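You operate a simulated robot arm through the tools that you are given. There is no shell and no other tool. Be economical: measure what you need, move in short steps, check, and stop when the job is done.

Carry out the task below with a simulated robot arm. There is one attempt and no reset: what you move stays moved.

JOB
Press the Dalia sticker on the lunch box lid, close the box and shut both clips.

Only the result counts: the job must be done as asked and must still hold three seconds after the hand-in. Knocking over, shifting, dropping, spilling or breaking anything else fails it. Lids that push on must go on centred and level and be pressed home; caps that screw on are set level and turned clockwise until they are tight.

ROBOT AND FRAMES
A 7-joint arm with a two-finger parallel gripper, fixed in place. Base frame: the origin is at the foot of the arm, x ahead of it, y to its left, z up; the work surface is at about z = 0.94. Units: m, rad, N and s.
With the tool pointing down near the work surface it reaches from about 0.22 to 0.68 m from the base axis. Its first joint turns from -1.152 to 1.152 rad. Payload 2.4 kg.
Tool frame: the origin (TCP) lies between the finger pads and is the grasp point; the fingertips stand 0.03 m ahead of it; z points along the fingers, y is the line along which they close. The gripper opens to 0.094 m. The fingers are 0.028 m wide and 0.01 m thick; the gripper's body (0.05 by 0.096 m) begins 0.055 m behind the TCP.
Orientation is that of the tool frame in the base frame, as a unit quaternion [w, x, y, z]. With the fingers straight down and closing along the base's y, the tool's x points along the base's -x, its y along +y and its z along -z.

CONTROLS
- The arm moves only by the tool apply_moves. Its argument "plan" is a list that holds one entry, the list of rows, each a list of 6 numbers: the shift along the base's x, y, z in cm, then the turn, a rotation vector about the base's x, y, z in rad. In form: [[[x, y, z, rx, ry, rz], ...]]. A call has 1 to 10 rows; each row shifts and turns the commanded pose from where the row before left it. "claw" is the opening in per cent of the stroke, from 0 (shut) to 100 (fully open), set as the call begins (left out, the last holds). A row lasts 0.2 s, in which the tool goes at most 0.05 m and 0.15 rad; a call with a longer step from one row to the next is refused whole, and so is a gripper value outside its range. A pose out of reach is approached as far as the arm can. The call stops where the force on the tool passes 40 N (or 10 N more than at its start, if that is more) or the arm is blocked; 0.2 s more then pass. The fingers move at their own pace (about 0.153 m/s each) and stop on an object; they squeeze with about 20 N. The grip force told is the motor's: it shows also when the fingers shut on nothing. Time passes only in rows, and 0.2 s behind the last, so rows that do not move let the fingers close. The reply holds the time, the measured pose of the TCP, the force on the tool along the base axes, the opening and the grip force, in the units named above and with some noise, with the torque about the TCP (base axes, N m) and any sound that the robot's microphone picked up, and new pictures: "pictures" is both (left out), scene, wrist or none.
- Cameras (640 x 400 px; columns grow to the right, rows downward): "scene" is fixed at [0.0683, 0.5093, 1.4534]; the picture's right is [-0.41, -0.91, 0.00], its down [-0.50, 0.22, -0.84] and it looks along [0.77, -0.34, -0.54] (base axes); focal length 239 px, centre (320, 200). "wrist" rides on the gripper at [0.076, 0.014, -0.103] in the tool frame; the picture's right is [-0.18, 0.98, 0.00], its down [-0.75, -0.14, -0.64] and it looks along [-0.63, -0.12, 0.77] (tool axes); focal length 243 px, centre (320, 200). There is no depth. A picture from a camera that has moved, and an enlarged one, comes with that camera's place and axes in the base frame and with its lens. The place of the scene camera against the robot may be out by one fixed shift of up to 0.018 m in any direction.
- inspect(camera, box): a new picture of the part [left, top, right, bottom] of that camera's present view, enlarged. No time passes.
- sign_off(): hands the job in; it is judged then, once.

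Work in short steps. Places have to be worked out from the pictures, the camera data and where the tool is seen: move nearer, look again, correct. Check each grasp and each placing, and mend what went wrong. You have 120 turns and 200 pictures in all, those below and enlarged ones among them. Open the gripper and draw the arm clear of the work before you hand the job in, unless the task says otherwise; then end with one line.

The tools are called after ">>>" by a JSON object that holds its "api" and its "payload". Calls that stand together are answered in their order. apply_moves: Moves the arm, as the interface text tells. Its arguments: {"type":"object","properties":{"plan":{"type":"array","items":{"type":"array","items":{"type":"array","items":{"type":"number"}}}},"claw":{"type":"number"},"pictures":{"type":"string","enum":["both","scene","wrist","none"]}},"required":["plan"]} The other tools are called the same way: inspect (camera, box) takes an enlarged picture of a part of a camera's view; sign_off () hands the job in.

At the start:

```text
t: 0.0
ee_pos: [0.3379, 0.1489, 1.3061]
tcp_rot: [0.001, 0.0, 1.0, 0.0]
ft_force: [-0.5, -0.2, -0.4]
wrist_torque: [0.0, -0.01, 0.0]
width: 0.0941
finger_force: 0.1
```

scene: 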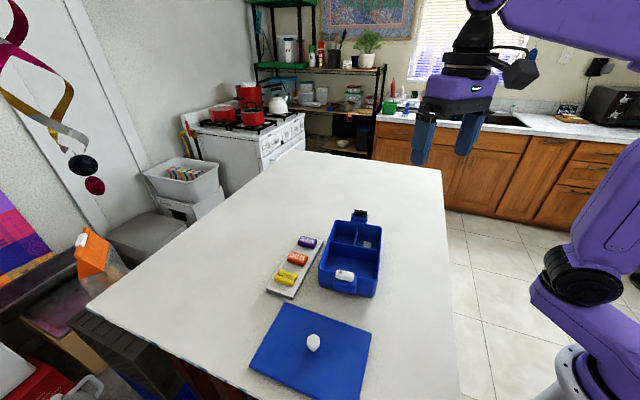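
wrist: 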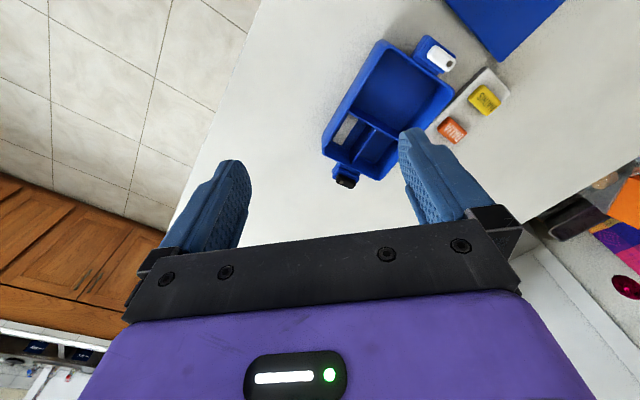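

I start by enlarging the work area to read the stickers and see the box and clips.

>>> {"api": "inspect", "payload": {"camera": "scene", "box": [250, 200, 400, 300]}}

>>> {"api": "inspect", "payload": {"camera": "scene", "box": [240, 290, 400, 400]}}

>>> {"api": "inspect", "payload": {"camera": "wrist", "box": [310, 0, 570, 200]}}

```text
4.00 times, centred on (325, 250) of scene
camera zoom: at [0.0683, 0.5093, 1.4534], right [-0.41, -0.91, 0.0], down [-0.5, 0.22, -0.84], along [0.77, -0.34, -0.54], focal length 956 px, centre (300, 0)
```

zoom: 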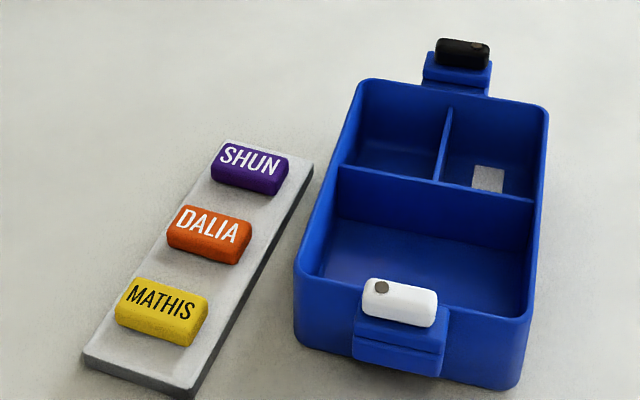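

```text
3.64 times, centred on (320, 345) of scene
camera zoom: at [0.0683, 0.5093, 1.4534], right [-0.41, -0.91, 0.0], down [-0.5, 0.22, -0.84], along [0.77, -0.34, -0.54], focal length 869 px, centre (320, -327)
```

zoom: 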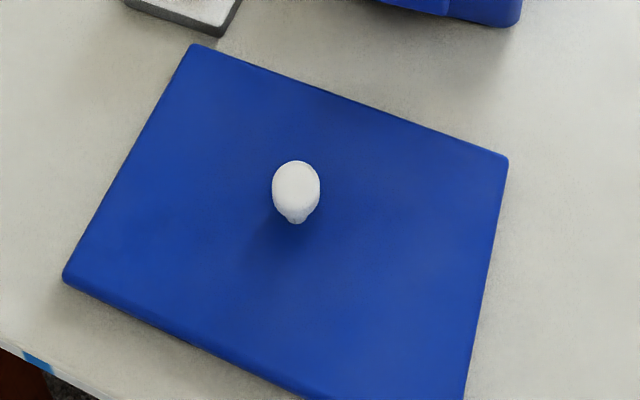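

```text
2.00 times, centred on (440, 100) of wrist
camera zoom: at [0.2612, 0.1627, 1.4095], right [0.18, 0.98, 0.0], down [0.75, -0.14, 0.64], along [0.63, -0.12, -0.77], focal length 485 px, centre (80, 400)
```

zoom: 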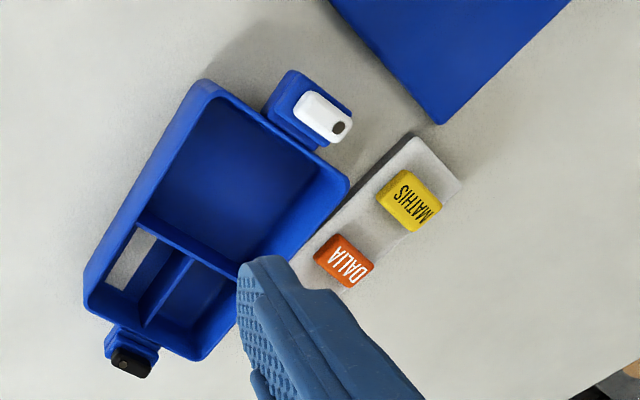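

The Dalia sticker is the orange one, in the middle of the tray at about (0.52, 0.38). The lid is near (0.29, 0.42), and the box centre near (0.46, 0.23) with its long axis at about -40°. I'll yaw the tool to match the stickers and move in for a closer look.

>>> {"api": "apply_moves", "payload": {"plan": [[[1.13, 1.72, -2.6, 0, 0, 0.133], [1.13, 1.72, -2.6, 0, 0, 0.133], [1.13, 1.72, -2.6, 0, 0, 0.133], [1.13, 1.72, -2.6, 0, 0, 0.133], [1.13, 1.72, -2.6, 0, 0, 0.133], [1.13, 1.72, -2.6, 0, 0, 0.133]]], "claw": 60}}

```text
t: 1.4
ee_pos: [0.4052, 0.2512, 1.1511]
tcp_rot: [0.0, -0.39, 0.921, 0.0]
ft_force: [-0.1, 0.3, -1.0]
wrist_torque: [0.0, 0.01, 0.01]
width: 0.0564
finger_force: 0.1
camera wrist: at [0.3423, 0.207, 1.2539], right [-0.58, 0.82, 0.0], down [0.63, 0.44, 0.64], along [0.52, 0.37, -0.77], focal length 243 px, centre (320, 200)
```

scene: 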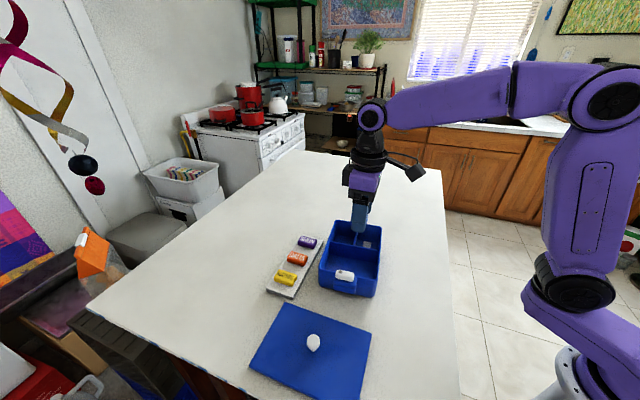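
wrist: 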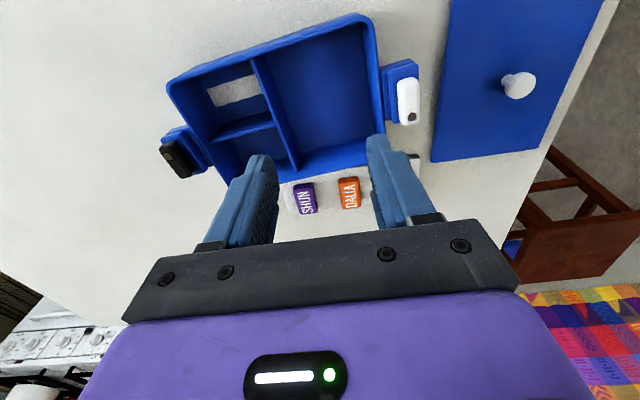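

This view takes in everything, so I'll enlarge the stickers, the lid and both clips.

>>> {"api": "inspect", "payload": {"camera": "wrist", "box": [270, 150, 430, 250]}}

>>> {"api": "inspect", "payload": {"camera": "wrist", "box": [340, 20, 500, 140]}}

>>> {"api": "inspect", "payload": {"camera": "wrist", "box": [140, 10, 400, 190]}}

>>> {"api": "inspect", "payload": {"camera": "wrist", "box": [420, 0, 620, 180]}}

```text
4.00 times, centred on (350, 200) of wrist
camera zoom: at [0.3423, 0.207, 1.2539], right [-0.58, 0.82, 0.0], down [0.63, 0.44, 0.64], along [0.52, 0.37, -0.77], focal length 970 px, centre (200, 200)
```

zoom: 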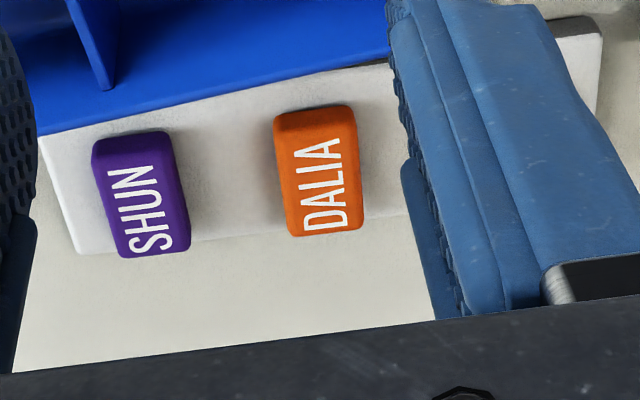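

```text
3.33 times, centred on (420, 80) of wrist
camera zoom: at [0.3423, 0.207, 1.2539], right [-0.58, 0.82, 0.0], down [0.63, 0.44, 0.64], along [0.52, 0.37, -0.77], focal length 809 px, centre (-13, 600)
```

zoom: 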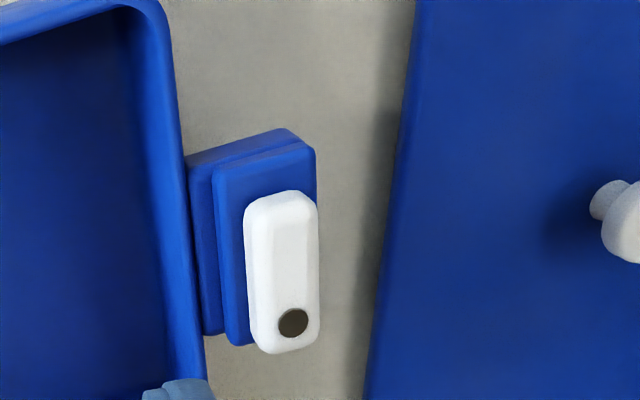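

```text
2.22 times, centred on (270, 100) of wrist
camera zoom: at [0.3423, 0.207, 1.2539], right [-0.58, 0.82, 0.0], down [0.63, 0.44, 0.64], along [0.52, 0.37, -0.77], focal length 539 px, centre (431, 422)
```

zoom: 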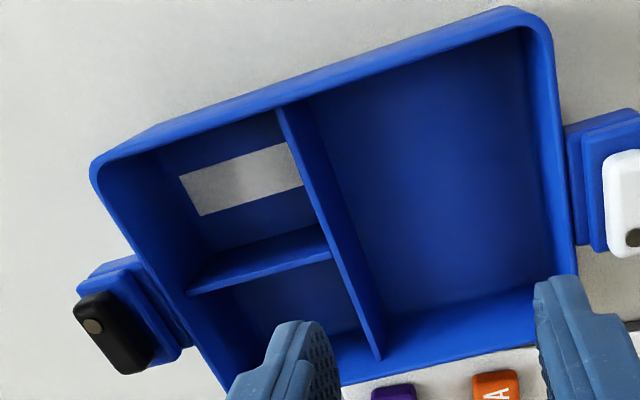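

```text
2.22 times, centred on (520, 90) of wrist
camera zoom: at [0.3423, 0.207, 1.2539], right [-0.58, 0.82, 0.0], down [0.63, 0.44, 0.64], along [0.52, 0.37, -0.77], focal length 539 px, centre (-124, 444)
```

zoom: 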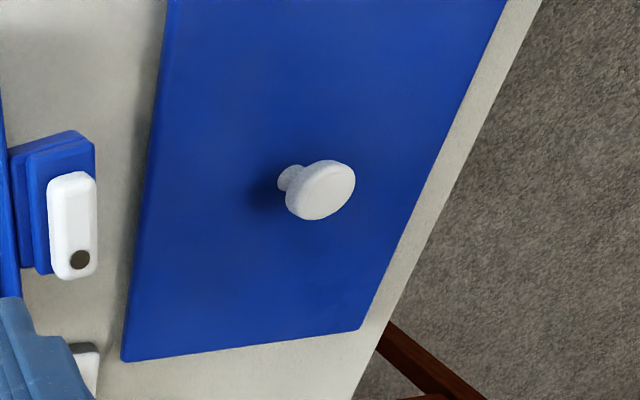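

The clips look like bars that swivel on a vertical pin (the grey dot). The Dalia sticker's long axis matches the tool yaw, so I'll move above it at about (0.499, 0.375) and look again.

>>> {"api": "apply_moves", "payload": {"plan": [[[2.4, 3.1, 0, 0, 0, 0], [2.4, 3.1, -1, 0, 0, 0], [2.4, 3.1, -2, 0, 0, 0], [2.2, 3.0, -4, 0, 0, 0]]], "claw": 60}}

>>> {"api": "inspect", "payload": {"camera": "wrist", "box": [220, 120, 420, 245]}}

>>> {"api": "inspect", "payload": {"camera": "scene", "box": [250, 200, 400, 300]}}

```text
refused: row 4 steps farther than a row can; nothing moved
```

```text
3.20 times, centred on (320, 182) of wrist
camera zoom: at [0.3423, 0.207, 1.2539], right [-0.58, 0.82, 0.0], down [0.63, 0.44, 0.64], along [0.52, 0.37, -0.77], focal length 776 px, centre (320, 256)
```

zoom: 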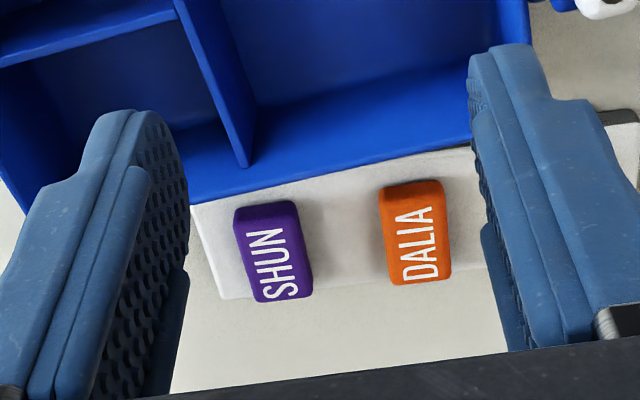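

```text
4.00 times, centred on (325, 250) of scene
camera zoom: at [0.0683, 0.5093, 1.4534], right [-0.41, -0.91, 0.0], down [-0.5, 0.22, -0.84], along [0.77, -0.34, -0.54], focal length 956 px, centre (300, 0)
```

zoom: 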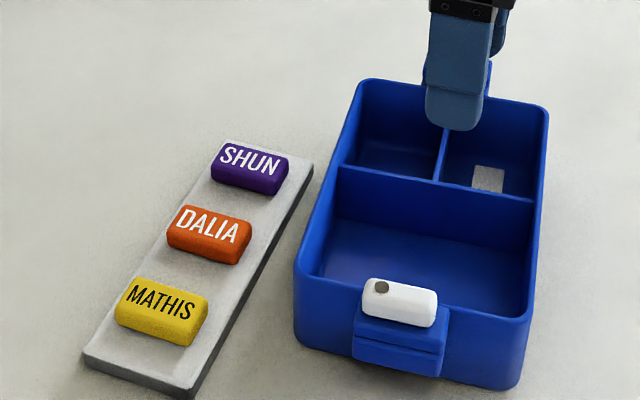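

One row was too long, so I'll split the same move into smaller steps.

>>> {"api": "apply_moves", "payload": {"plan": [[[2.0, 2.6, 0, 0, 0, 0], [2.0, 2.6, -1, 0, 0, 0], [2.0, 2.6, -2, 0, 0, 0], [2.0, 2.6, -3, 0, 0, 0], [1.4, 1.9, -3, 0, 0, 0]]], "claw": 60}}

>>> {"api": "inspect", "payload": {"camera": "wrist", "box": [220, 120, 420, 245]}}

>>> {"api": "inspect", "payload": {"camera": "scene", "box": [250, 200, 400, 300]}}

```text
t: 2.6
ee_pos: [0.5015, 0.373, 1.06]
tcp_rot: [-0.001, -0.388, 0.922, 0.001]
ft_force: [0.2, 0.0, 0.7]
wrist_torque: [0.0, -0.02, 0.0]
width: 0.0563
finger_force: 0.1
camera wrist: at [0.4369, 0.3294, 1.1632], right [-0.57, 0.82, 0.0], down [0.63, 0.44, 0.64], along [0.53, 0.37, -0.77], focal length 243 px, centre (320, 200)
```

scene: 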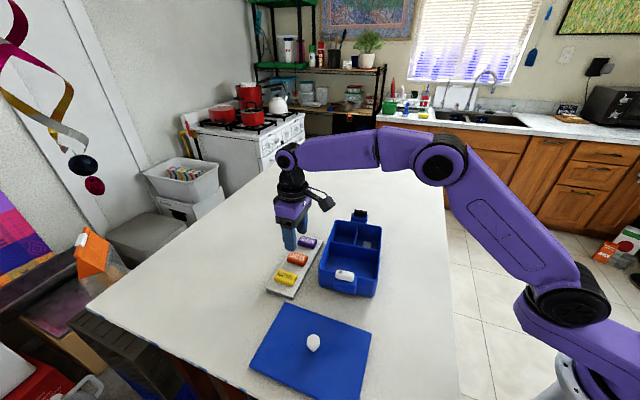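
wrist: 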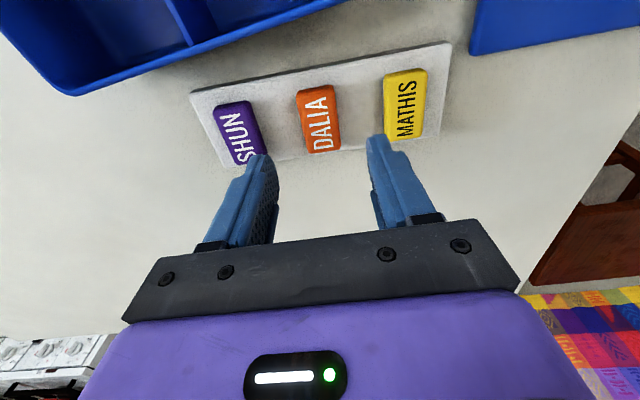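

```text
3.20 times, centred on (320, 182) of wrist
camera zoom: at [0.4369, 0.3294, 1.1632], right [-0.57, 0.82, 0.0], down [0.63, 0.44, 0.64], along [0.53, 0.37, -0.77], focal length 776 px, centre (320, 256)
```

zoom: 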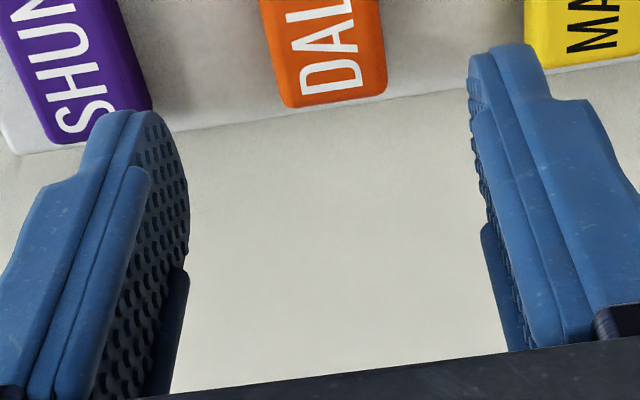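

```text
4.00 times, centred on (325, 250) of scene
camera zoom: at [0.0683, 0.5093, 1.4534], right [-0.41, -0.91, 0.0], down [-0.5, 0.22, -0.84], along [0.77, -0.34, -0.54], focal length 956 px, centre (300, 0)
```

zoom: 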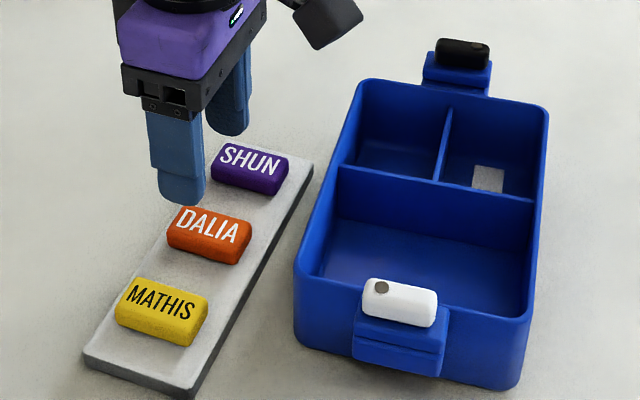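

Both views agree that the sticker centre is under the TCP at (0.502, 0.373). I'll descend until the tips are about level with the middle of the sticker.

>>> {"api": "apply_moves", "payload": {"plan": [[[0, 0, -2.2, 0, 0, 0], [0, 0, -2.2, 0, 0, 0], [0, 0, -1.6, 0, 0, 0], [0, 0, -0.6, 0, 0, 0]]], "claw": 60}}

>>> {"api": "inspect", "payload": {"camera": "wrist", "box": [220, 80, 420, 205]}}

>>> {"api": "inspect", "payload": {"camera": "scene", "box": [250, 230, 340, 290]}}

```text
t: 3.6
ee_pos: [0.4994, 0.3738, 0.9944]
tcp_rot: [0.0, -0.387, 0.922, 0.0]
ft_force: [-0.3, 0.1, 0.2]
wrist_torque: [-0.02, 0.02, -0.04]
width: 0.0565
finger_force: 0.1
camera wrist: at [0.436, 0.3299, 1.0973], right [-0.58, 0.82, 0.0], down [0.63, 0.44, 0.64], along [0.53, 0.37, -0.77], focal length 243 px, centre (320, 200)
```

scene: 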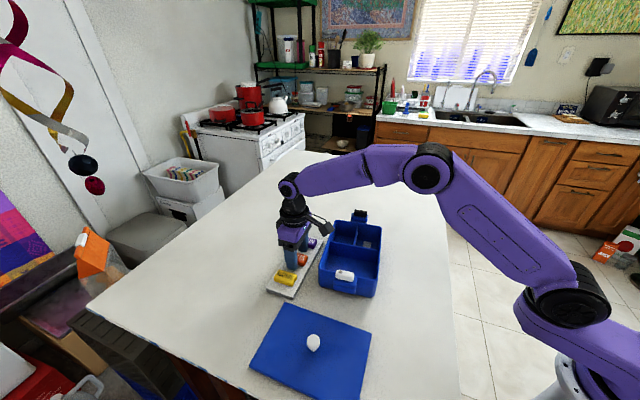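
wrist: 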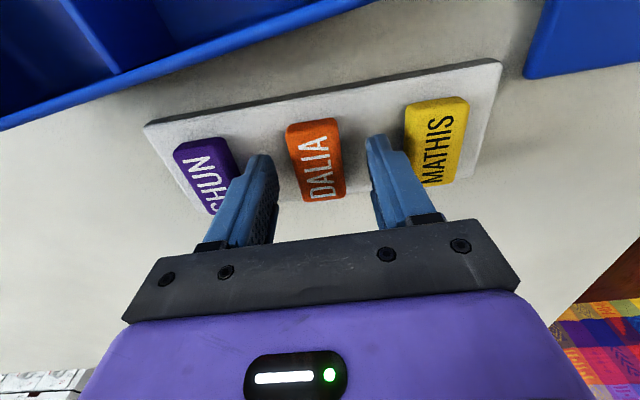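

```text
3.20 times, centred on (320, 142) of wrist
camera zoom: at [0.436, 0.3299, 1.0973], right [-0.58, 0.82, 0.0], down [0.63, 0.44, 0.64], along [0.53, 0.37, -0.77], focal length 776 px, centre (320, 384)
```

zoom: 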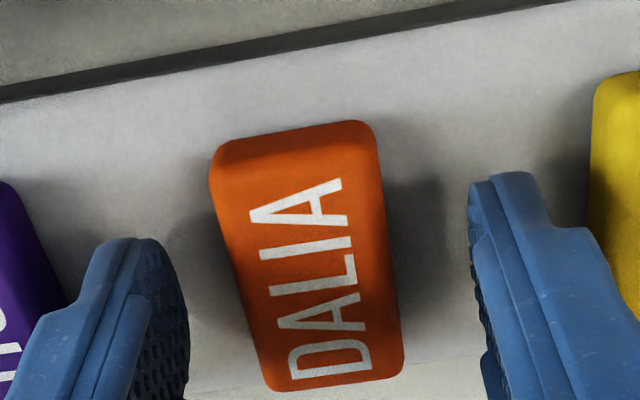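

```text
6.67 times, centred on (295, 260) of scene
camera zoom: at [0.0683, 0.5093, 1.4534], right [-0.41, -0.91, 0.0], down [-0.5, 0.22, -0.84], along [0.77, -0.34, -0.54], focal length 1593 px, centre (487, -200)
```

zoom: 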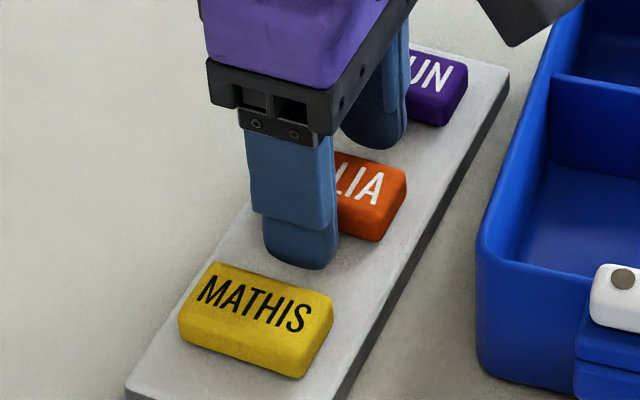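

The sticker sits between the fingers and is centred, so I'll close on it.

>>> {"api": "apply_moves", "payload": {"plan": [[[0, 0, 0, 0, 0, 0], [0, 0, 0, 0, 0, 0], [0, 0, 0, 0, 0, 0]]], "claw": 0}}

>>> {"api": "inspect", "payload": {"camera": "scene", "box": [250, 230, 340, 290]}}

```text
t: 4.4
ee_pos: [0.5009, 0.3741, 0.9935]
tcp_rot: [0.0, -0.388, 0.922, 0.0]
ft_force: [0.3, 0.5, 0.3]
wrist_torque: [0.05, -0.02, 0.0]
width: 0.0284
finger_force: 19.9
camera wrist: at [0.436, 0.3299, 1.0975], right [-0.58, 0.82, 0.0], down [0.63, 0.44, 0.64], along [0.53, 0.37, -0.77], focal length 243 px, centre (320, 200)
```

scene: 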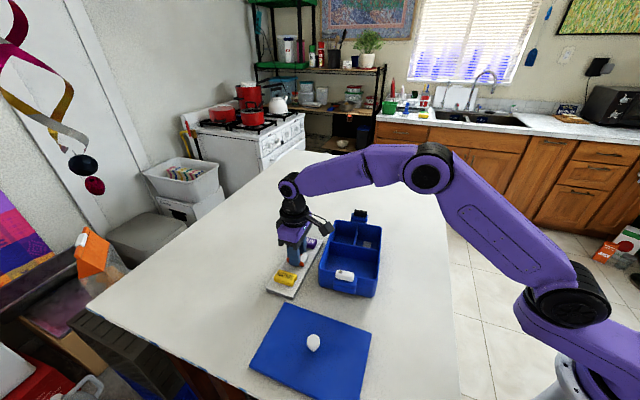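
wrist: 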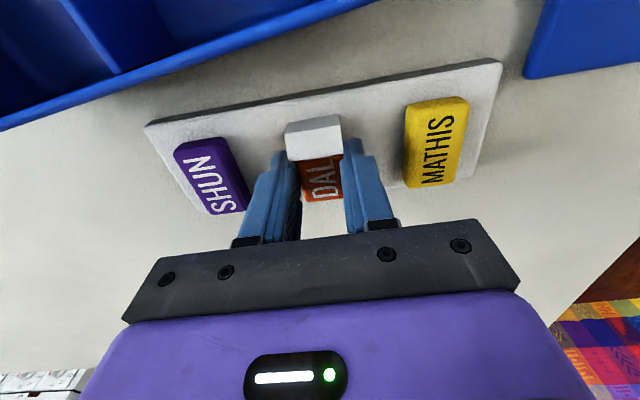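

```text
6.67 times, centred on (295, 260) of scene
camera zoom: at [0.0683, 0.5093, 1.4534], right [-0.41, -0.91, 0.0], down [-0.5, 0.22, -0.84], along [0.77, -0.34, -0.54], focal length 1593 px, centre (487, -200)
```

zoom: 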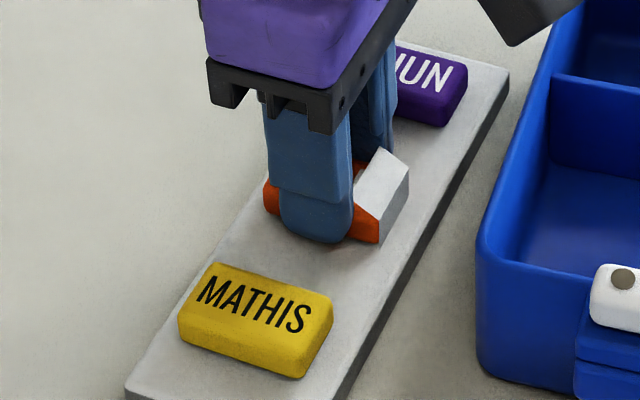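

Something white has appeared at the near end of the sticker, so I'll check it up close before moving.

>>> {"api": "inspect", "payload": {"camera": "wrist", "box": [240, 90, 400, 215]}}

>>> {"api": "inspect", "payload": {"camera": "scene", "box": [280, 245, 316, 270]}}

```text
3.20 times, centred on (320, 152) of wrist
camera zoom: at [0.436, 0.3299, 1.0975], right [-0.58, 0.82, 0.0], down [0.63, 0.44, 0.64], along [0.53, 0.37, -0.77], focal length 776 px, centre (320, 352)
```

zoom: 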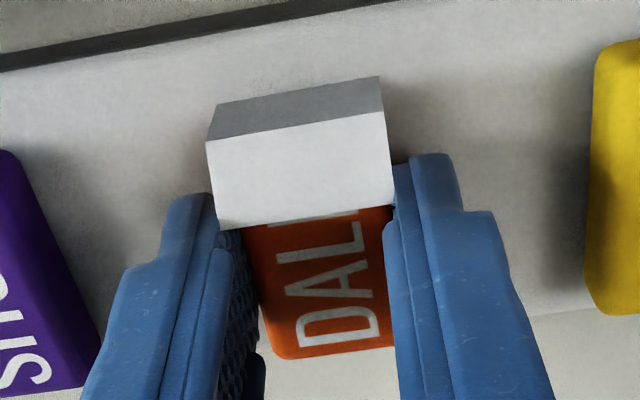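

```text
16.00 times, centred on (298, 258) of scene
camera zoom: at [0.0683, 0.5093, 1.4534], right [-0.41, -0.91, 0.0], down [-0.5, 0.22, -0.84], along [0.77, -0.34, -0.54], focal length 3824 px, centre (672, -720)
```

zoom: 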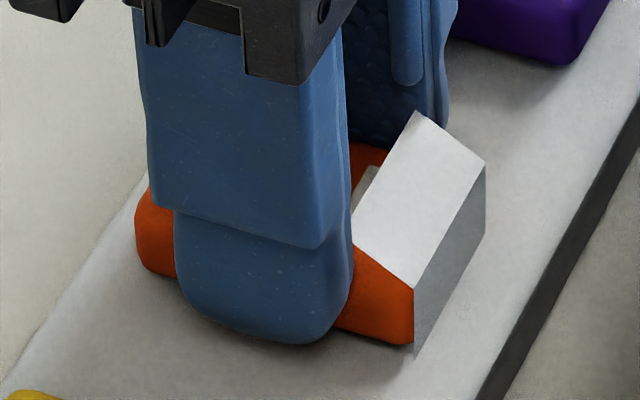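

It looks like the sticker's white backing curling up around the end as it is picked. I'll lift and check the underside and the grip.

>>> {"api": "apply_moves", "payload": {"plan": [[[0, 0, 2, 0, 0, 0], [0, 0, 3, 0, 0, 0], [0, 0, 3, 0, 0, 0]]], "claw": 0}}

>>> {"api": "inspect", "payload": {"camera": "wrist", "box": [240, 90, 400, 215]}}

>>> {"api": "inspect", "payload": {"camera": "scene", "box": [250, 200, 346, 260]}}

```text
t: 5.2
ee_pos: [0.4994, 0.3737, 1.0748]
tcp_rot: [0.0, -0.388, 0.922, 0.0]
ft_force: [-0.2, 0.0, 0.9]
wrist_torque: [0.0, -0.02, -0.03]
width: 0.0286
finger_force: 19.9
camera wrist: at [0.436, 0.3294, 1.1785], right [-0.58, 0.82, 0.0], down [0.63, 0.44, 0.64], along [0.53, 0.37, -0.77], focal length 243 px, centre (320, 200)
```

scene: 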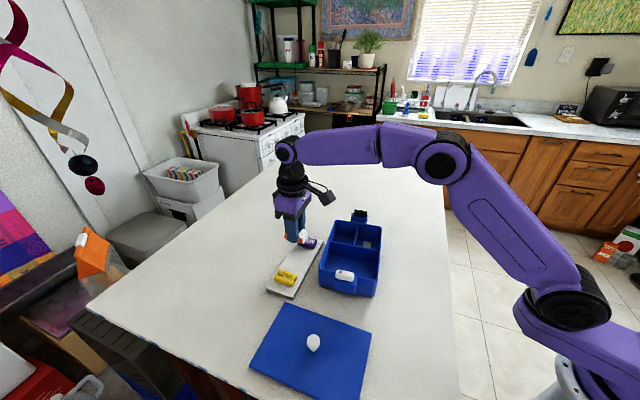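
wrist: 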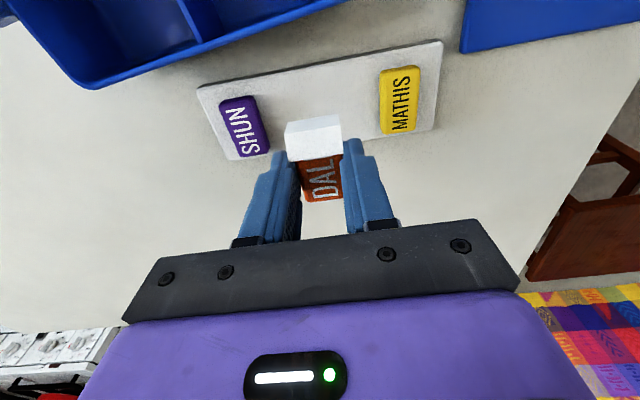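

```text
3.20 times, centred on (320, 152) of wrist
camera zoom: at [0.436, 0.3294, 1.1785], right [-0.58, 0.82, 0.0], down [0.63, 0.44, 0.64], along [0.53, 0.37, -0.77], focal length 776 px, centre (320, 352)
```

zoom: 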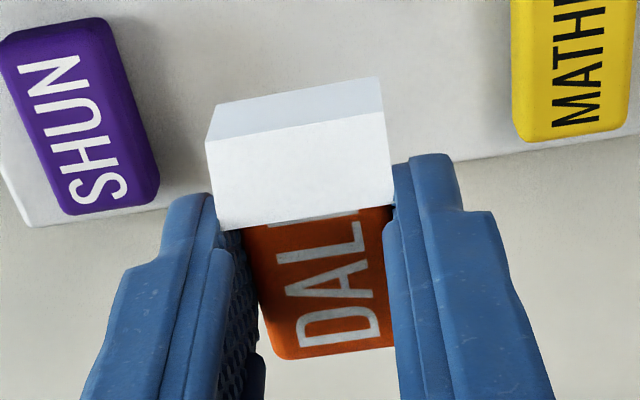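

```text
6.67 times, centred on (298, 230) of scene
camera zoom: at [0.0683, 0.5093, 1.4534], right [-0.41, -0.91, 0.0], down [-0.5, 0.22, -0.84], along [0.77, -0.34, -0.54], focal length 1593 px, centre (467, 0)
```

zoom: 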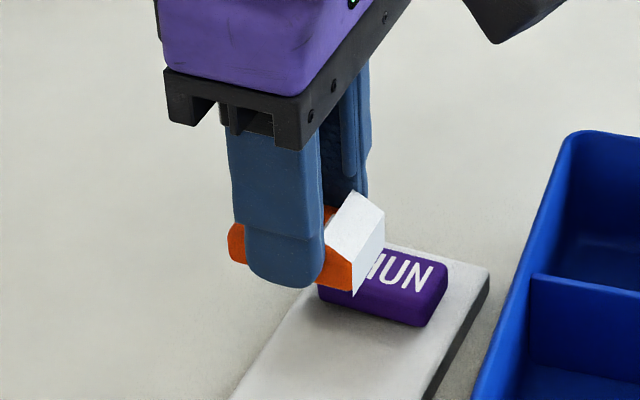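

The sticker is held firmly and clear of the tray. I'll carry it over to the lid, aiming beside the knob at about (0.329, 0.429), and look before lowering.

>>> {"api": "apply_moves", "payload": {"plan": [[[-3.4, 1.1, 0, 0, 0, 0], [-3.4, 1.1, 0, 0, 0, 0], [-3.4, 1.1, 0, 0, 0, 0], [-3.4, 1.1, 0, 0, 0, 0], [-3.4, 1.1, 0, 0, 0, 0]]], "claw": 0}}

>>> {"api": "inspect", "payload": {"camera": "scene", "box": [240, 240, 400, 400]}}

```text
t: 6.4
ee_pos: [0.3285, 0.4283, 1.0737]
tcp_rot: [0.0, -0.389, 0.921, 0.0]
ft_force: [-0.5, 0.5, -0.3]
wrist_torque: [-0.02, 0.0, 0.04]
width: 0.0281
finger_force: 19.8
camera wrist: at [0.2657, 0.3852, 1.1773], right [-0.57, 0.82, 0.0], down [0.63, 0.44, 0.64], along [0.53, 0.37, -0.77], focal length 243 px, centre (320, 200)
```

scene: 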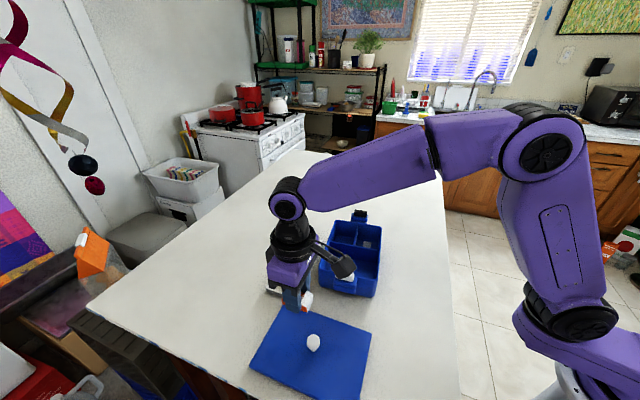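
wrist: 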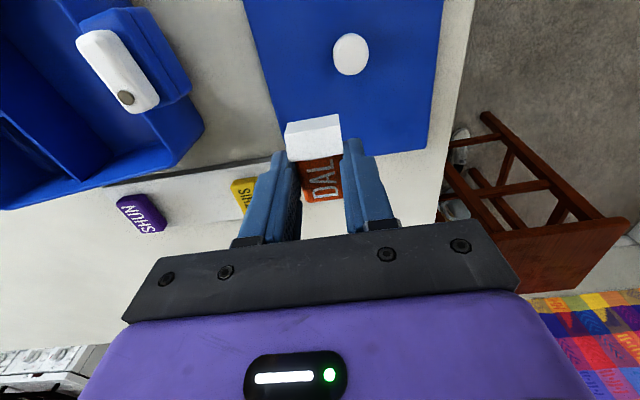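

```text
2.50 times, centred on (320, 320) of scene
camera zoom: at [0.0683, 0.5093, 1.4534], right [-0.41, -0.91, 0.0], down [-0.5, 0.22, -0.84], along [0.77, -0.34, -0.54], focal length 597 px, centre (320, -100)
```

zoom: 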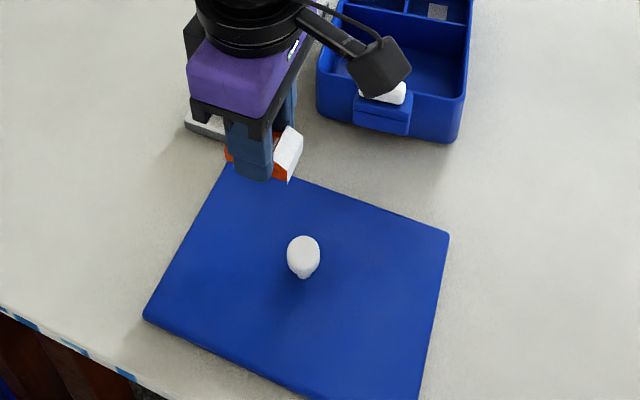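

The knob is at about (0.279, 0.419) and the lid's long axis at about 45°, so the sticker position works. I'll lower it close to the lid.

>>> {"api": "apply_moves", "payload": {"plan": [[[0, 0, -2.5, 0, 0, 0], [0, 0, -2.5, 0, 0, 0], [0, 0, -1.5, 0, 0, 0]]], "claw": 0}}

>>> {"api": "inspect", "payload": {"camera": "scene", "box": [270, 270, 350, 350]}}

```text
t: 7.2
ee_pos: [0.3298, 0.4297, 1.0086]
tcp_rot: [0.0, -0.388, 0.922, 0.0]
ft_force: [0.1, 0.4, 0.4]
wrist_torque: [0.04, 0.0, -0.05]
width: 0.028
finger_force: 20.1
camera wrist: at [0.2665, 0.3851, 1.1117], right [-0.58, 0.82, 0.0], down [0.63, 0.44, 0.64], along [0.53, 0.37, -0.77], focal length 243 px, centre (320, 200)
```

scene: 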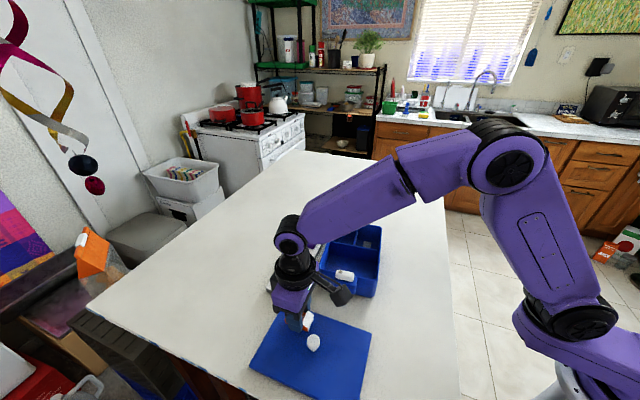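
wrist: 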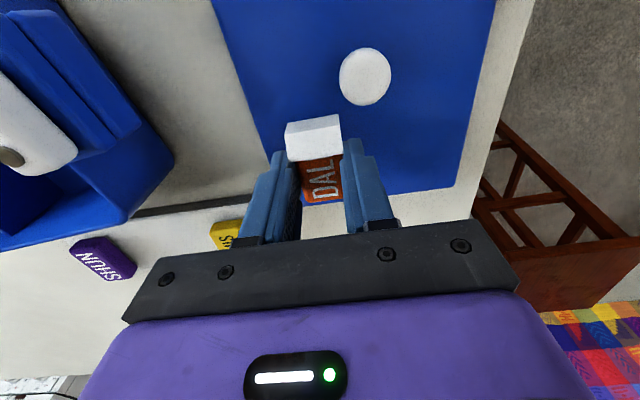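

```text
5.00 times, centred on (310, 310) of scene
camera zoom: at [0.0683, 0.5093, 1.4534], right [-0.41, -0.91, 0.0], down [-0.5, 0.22, -0.84], along [0.77, -0.34, -0.54], focal length 1195 px, centre (370, -350)
```

zoom: 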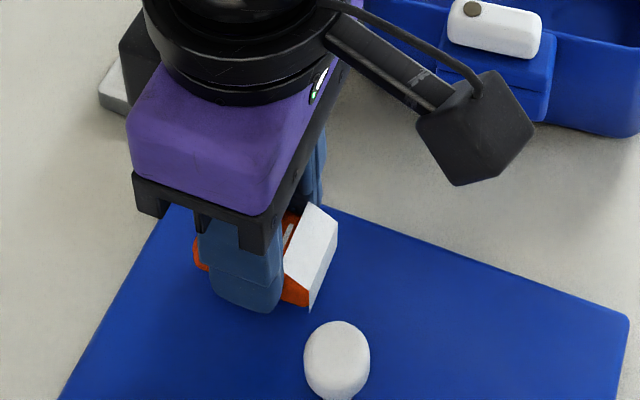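

There's still a gap under the sticker, so I'll lower in small steps and watch the force.

>>> {"api": "apply_moves", "payload": {"plan": [[[0, 0, -0.4, 0, 0, 0], [0, 0, -0.4, 0, 0, 0], [0, 0, -0.3, 0, 0, 0]]], "claw": 0, "pictures": "wrist"}}

>>> {"api": "inspect", "payload": {"camera": "scene", "box": [270, 280, 350, 350]}}

```text
t: 8.0
ee_pos: [0.3302, 0.4287, 0.9977]
tcp_rot: [0.0, -0.389, 0.921, 0.0]
ft_force: [0.1, -0.3, 0.6]
wrist_torque: [0.04, 0.01, -0.01]
width: 0.0284
finger_force: 20.5
camera wrist: at [0.2663, 0.3854, 1.1012], right [-0.58, 0.82, 0.0], down [0.63, 0.44, 0.64], along [0.53, 0.37, -0.77], focal length 243 px, centre (320, 200)
```

wrist: 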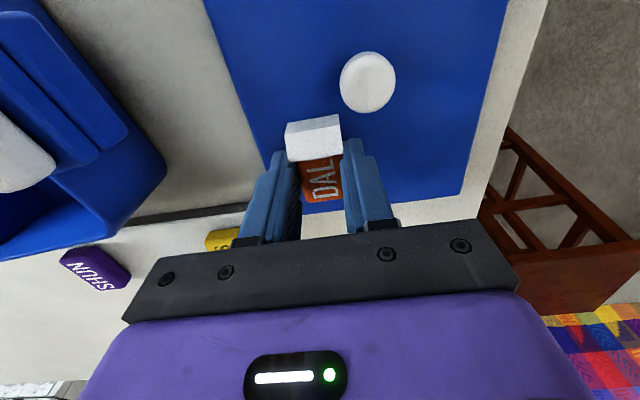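

```text
5.71 times, centred on (310, 315) of scene
camera zoom: at [0.0683, 0.5093, 1.4534], right [-0.41, -0.91, 0.0], down [-0.5, 0.22, -0.84], along [0.77, -0.34, -0.54], focal length 1366 px, centre (377, -457)
```

zoom: 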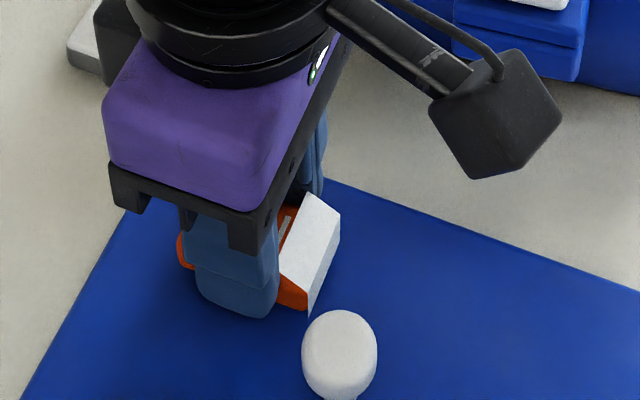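

No contact yet, so I'll keep lowering in small steps.

>>> {"api": "apply_moves", "payload": {"plan": [[[0, 0, -0.3, 0, 0, 0], [0, 0, -0.3, 0, 0, 0], [0, 0, -0.2, 0, 0, 0]]], "claw": 0, "pictures": "none"}}

```text
t: 8.8
ee_pos: [0.3301, 0.4302, 0.9923]
tcp_rot: [0.003, -0.389, 0.921, 0.002]
ft_force: [-3.7, -6.0, 31.8]
wrist_torque: [-0.16, 0.11, 0.01]
width: 0.0285
finger_force: 20.4
```

It made contact with a 32 N press. I'll open slightly, check the sticker, and then rise.

>>> {"api": "apply_moves", "payload": {"plan": [[[0, 0, 0, 0, 0, 0], [0, 0, 0, 0, 0, 0]]], "claw": 0, "pictures": "none"}}

>>> {"api": "apply_moves", "payload": {"plan": [[[0, 0, 0.3, 0, 0, 0], [0, 0, 0, 0, 0, 0]]], "claw": 44, "pictures": "wrist"}}

>>> {"api": "inspect", "payload": {"camera": "scene", "box": [270, 280, 350, 350]}}

```text
t: 9.4
ee_pos: [0.3308, 0.4305, 0.992]
tcp_rot: [0.003, -0.389, 0.921, 0.003]
ft_force: [0.6, 1.4, 31.5]
wrist_torque: [0.06, -0.06, -0.01]
width: 0.0283
finger_force: 19.9
```

```text
t: 10.0
ee_pos: [0.3299, 0.429, 0.9926]
tcp_rot: [-0.002, -0.389, 0.921, 0.001]
ft_force: [-0.3, -0.1, -0.9]
wrist_torque: [0.03, -0.01, 0.03]
width: 0.0413
finger_force: 0.0
camera wrist: at [0.2657, 0.3847, 1.0958], right [-0.58, 0.82, 0.0], down [0.63, 0.44, 0.64], along [0.52, 0.37, -0.77], focal length 243 px, centre (320, 200)
```

wrist: 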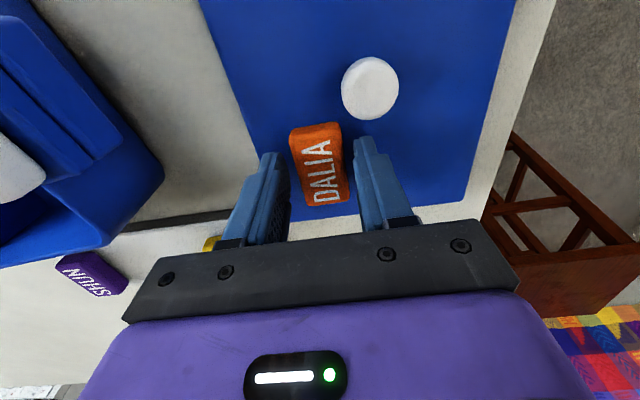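

```text
5.71 times, centred on (310, 315) of scene
camera zoom: at [0.0683, 0.5093, 1.4534], right [-0.41, -0.91, 0.0], down [-0.5, 0.22, -0.84], along [0.77, -0.34, -0.54], focal length 1366 px, centre (377, -457)
```

zoom: 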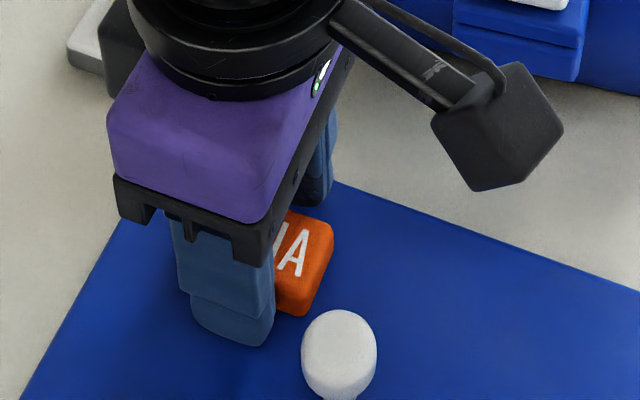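

The backing is gone and the sticker sits flat. I'll rise, close the fingers and press once on its top for certainty.

>>> {"api": "apply_moves", "payload": {"plan": [[[0, 0, 1.5, 0, 0, 0], [0, 0, 2.5, 0, 0, 0], [0, 0, 0, 0, 0, 0]]], "claw": 44, "pictures": "none"}}

>>> {"api": "apply_moves", "payload": {"plan": [[[0, 0, 0, 0, 0, 0], [0, 0, 0, 0, 0, 0], [0, 0, -2.0, 0, 0, 0], [0, 0, -0.4, 0, 0, 0], [0, 0, -0.4, 0, 0, 0], [0, 0, -0.3, 0, 0, 0]]], "claw": 0, "pictures": "wrist"}}

```text
t: 10.8
ee_pos: [0.3297, 0.4297, 1.0329]
tcp_rot: [0.0, -0.388, 0.922, 0.0]
ft_force: [0.0, 0.2, -0.2]
wrist_torque: [-0.01, -0.01, -0.02]
width: 0.0411
finger_force: 0.1
```

```text
t: 12.2
ee_pos: [0.3295, 0.4295, 1.0034]
tcp_rot: [0.0, -0.388, 0.922, 0.0]
ft_force: [-2.8, -1.4, 8.8]
wrist_torque: [-0.09, 0.06, -0.03]
width: 0.0
finger_force: 19.7
camera wrist: at [0.2659, 0.385, 1.1062], right [-0.58, 0.82, 0.0], down [0.63, 0.44, 0.64], along [0.53, 0.37, -0.77], focal length 243 px, centre (320, 200)
```

wrist: 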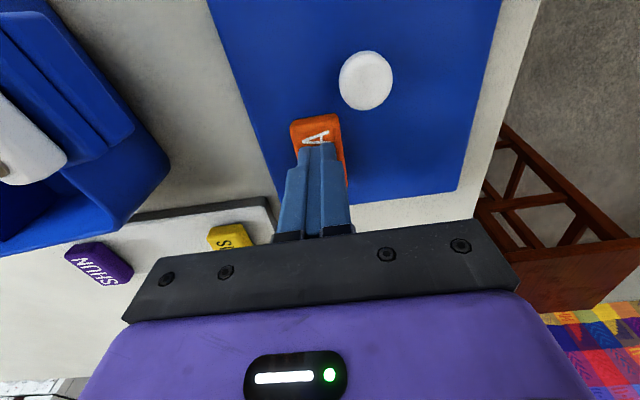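

>>> {"api": "apply_moves", "payload": {"plan": [[[0, 0, -0.2, 0, 0, 0], [0, 0, 0, 0, 0, 0]]], "claw": 0, "pictures": "none"}}

```text
t: 12.8
ee_pos: [0.3301, 0.4304, 1.0025]
tcp_rot: [0.002, -0.388, 0.922, 0.002]
ft_force: [-2.1, -1.3, 32.4]
wrist_torque: [-0.15, 0.11, -0.02]
width: 0.0
finger_force: 20.0
```

The sticker is pressed down at 32 N. I'll rise and pull back to view the knob and lid from the side.

>>> {"api": "apply_moves", "payload": {"plan": [[[0, 0, 3.5, 0, 0, 0], [0, 0, 4.5, 0, 0, 0], [-3.3, -2.5, 0, 0, 0, 0], [-3.3, -2.5, 0, 0, 0, 0], [-3.3, -2.5, 0, 0, 0, 0], [-3.0, -2.2, 0, 0, 0, 0]]], "claw": 60}}

>>> {"api": "inspect", "payload": {"camera": "wrist", "box": [200, 60, 440, 240]}}

>>> {"api": "inspect", "payload": {"camera": "scene", "box": [240, 200, 400, 400]}}

```text
t: 14.2
ee_pos: [0.2012, 0.3314, 1.0811]
tcp_rot: [0.0, -0.388, 0.922, -0.001]
ft_force: [0.1, -0.1, 0.1]
wrist_torque: [0.01, -0.02, 0.01]
width: 0.0561
finger_force: 0.0
camera wrist: at [0.1374, 0.287, 1.184], right [-0.57, 0.82, 0.0], down [0.63, 0.44, 0.64], along [0.53, 0.37, -0.77], focal length 243 px, centre (320, 200)
```

scene: 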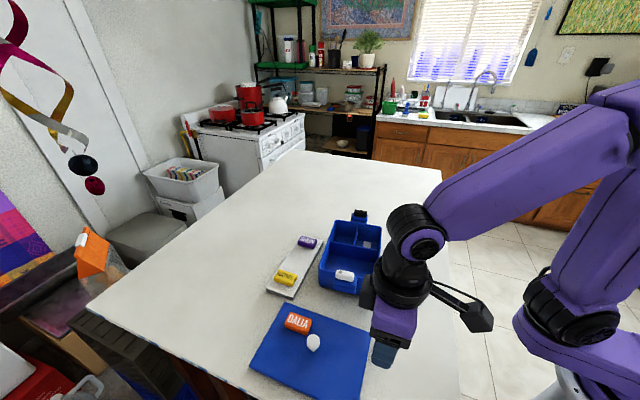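
wrist: 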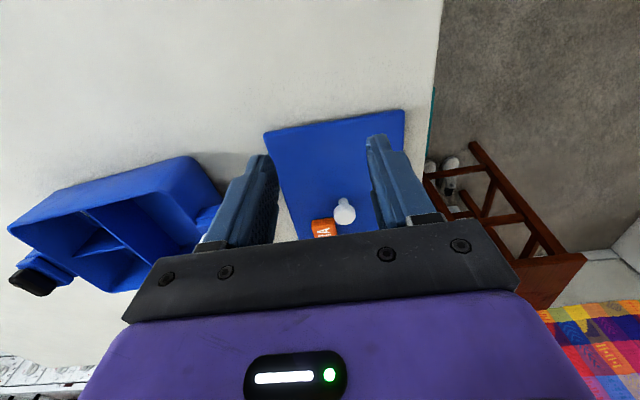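

```text
2.22 times, centred on (320, 150) of wrist
camera zoom: at [0.1374, 0.287, 1.184], right [-0.57, 0.82, 0.0], down [0.63, 0.44, 0.64], along [0.53, 0.37, -0.77], focal length 539 px, centre (320, 311)
```

zoom: 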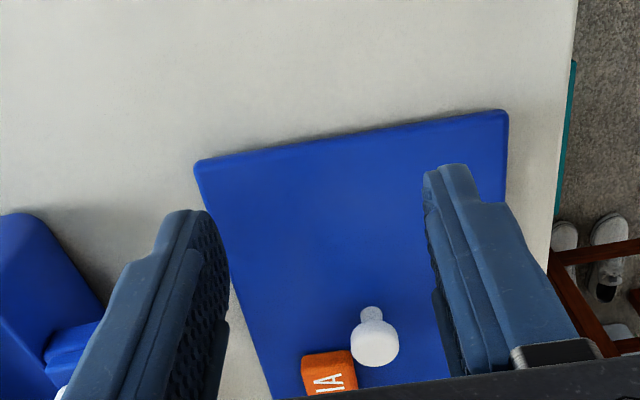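

```text
2.00 times, centred on (320, 300) of scene
camera zoom: at [0.0683, 0.5093, 1.4534], right [-0.41, -0.91, 0.0], down [-0.5, 0.22, -0.84], along [0.77, -0.34, -0.54], focal length 478 px, centre (320, 0)
```

zoom: 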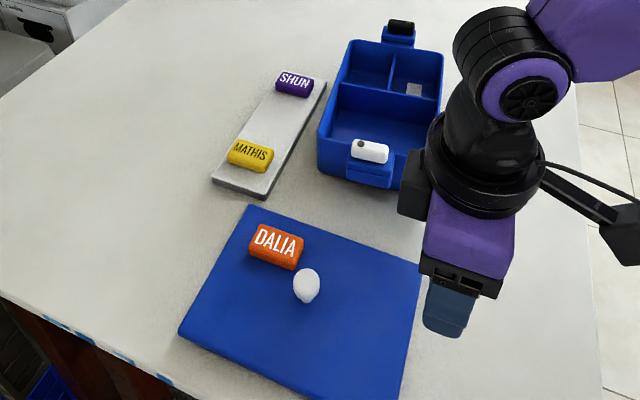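

The knob head centre triangulates to (0.279, 0.420, 0.980). Before moving the lid I'll take a view over the box to measure its rim and clips.

>>> {"api": "apply_moves", "payload": {"plan": [[[1.0, -2.5, 4, 0, 0, 0], [1.5, -3.7, 2, 0, 0, 0], [1.5, -3.7, 2, 0, 0, 0], [1.5, -3.7, 2, 0, 0, 0], [1.5, -3.7, 2, 0, 0, 0], [1.5, -3.7, 1, 0, 0, 0], [1.5, -3.7, 1, 0, 0, 0]]], "claw": 100, "pictures": "wrist"}}

>>> {"api": "inspect", "payload": {"camera": "wrist", "box": [200, 80, 440, 230]}}

>>> {"api": "inspect", "payload": {"camera": "scene", "box": [300, 200, 400, 300]}}

```text
t: 15.8
ee_pos: [0.3006, 0.0845, 1.2209]
tcp_rot: [0.001, -0.39, 0.921, 0.0]
ft_force: [-0.4, 0.5, -0.6]
wrist_torque: [0.03, -0.03, -0.01]
width: 0.0937
finger_force: 0.1
camera wrist: at [0.2365, 0.0404, 1.3242], right [-0.58, 0.82, 0.0], down [0.63, 0.44, 0.64], along [0.52, 0.37, -0.77], focal length 243 px, centre (320, 200)
```

wrist: 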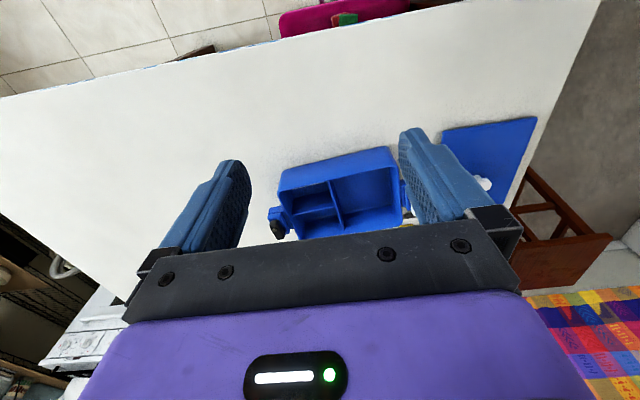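

```text
2.67 times, centred on (320, 155) of wrist
camera zoom: at [0.2365, 0.0404, 1.3242], right [-0.58, 0.82, 0.0], down [0.63, 0.44, 0.64], along [0.52, 0.37, -0.77], focal length 647 px, centre (320, 320)
```

zoom: 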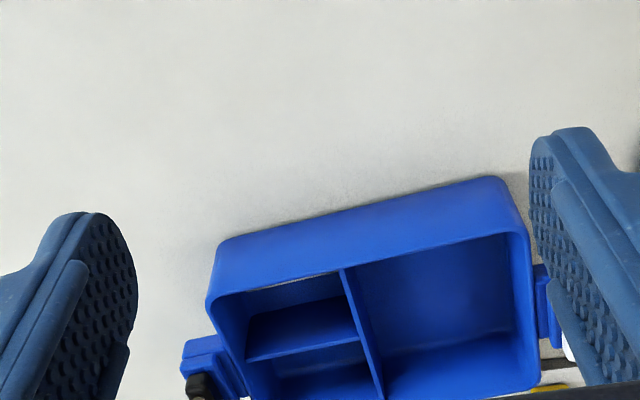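

```text
4.00 times, centred on (350, 250) of scene
camera zoom: at [0.0683, 0.5093, 1.4534], right [-0.41, -0.91, 0.0], down [-0.5, 0.22, -0.84], along [0.77, -0.34, -0.54], focal length 956 px, centre (200, 0)
```

zoom: 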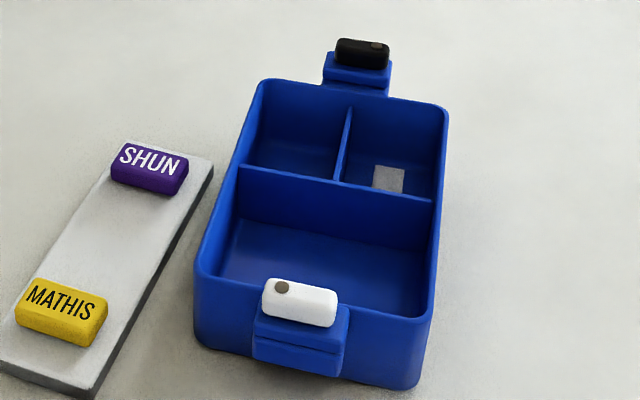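

The rim is at about z = 1.003 and the box centre near (0.448, 0.241), at about -40°. I'll turn the tool to look along the box's long axis, which is also a test of the yaw needed for laying the lid.

>>> {"api": "apply_moves", "payload": {"plan": [[[0.4, 2.5, -0.5, 0, 0, -0.148], [0.4, 2.5, -0.5, 0, 0, -0.148], [0.4, 2.5, -0.5, 0, 0, -0.148], [0.4, 2.5, -0.5, 0, 0, -0.148], [0.4, 2.5, -0.5, 0, 0, -0.148], [0.4, 2.5, -0.5, 0, 0, -0.148], [0.4, 2.5, -0.5, 0, 0, -0.148], [0.4, 2.5, -0.5, 0, 0, -0.148], [0.4, 2.5, -0.5, 0, 0, -0.148], [0.4, 2.2, -0.5, 0, 0, -0.148]]], "claw": 100}}

>>> {"api": "inspect", "payload": {"camera": "wrist", "box": [200, 80, 440, 230]}}

```text
t: 18.0
ee_pos: [0.3407, 0.3319, 1.1708]
tcp_rot: [0.0, 0.335, 0.942, 0.0]
ft_force: [0.4, -0.7, -0.5]
wrist_torque: [-0.03, 0.0, 0.0]
width: 0.0942
finger_force: 0.1
camera wrist: at [0.29, 0.3918, 1.2736], right [0.76, 0.64, 0.0], down [0.49, -0.59, 0.64], along [0.41, -0.49, -0.77], focal length 243 px, centre (320, 200)
```

scene: 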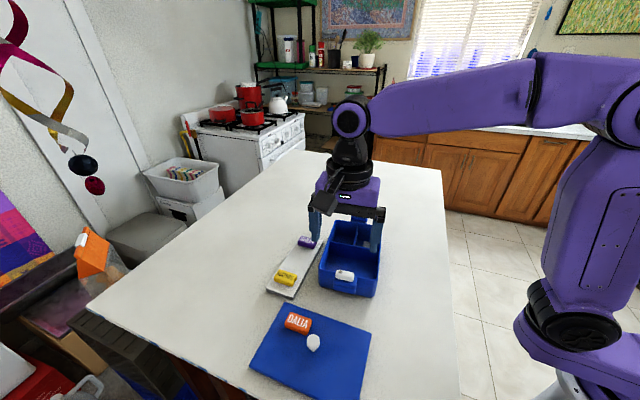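
wrist: 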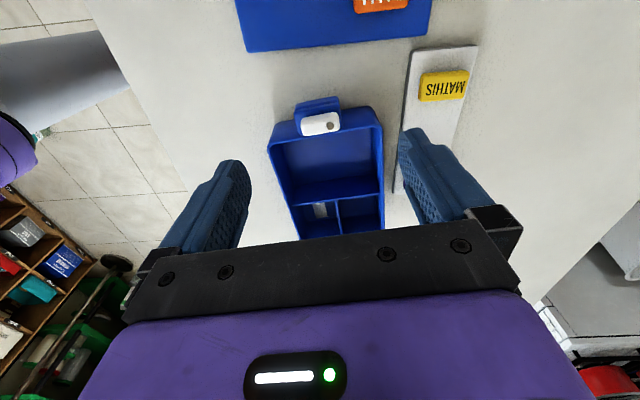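

```text
2.67 times, centred on (320, 155) of wrist
camera zoom: at [0.29, 0.3918, 1.2736], right [0.76, 0.64, 0.0], down [0.49, -0.59, 0.64], along [0.41, -0.49, -0.77], focal length 647 px, centre (320, 320)
```

zoom: 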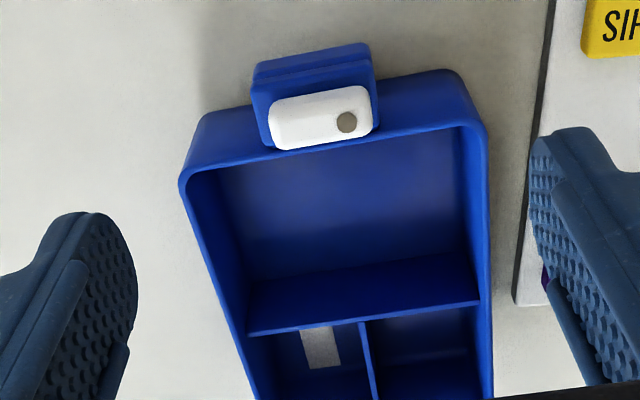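

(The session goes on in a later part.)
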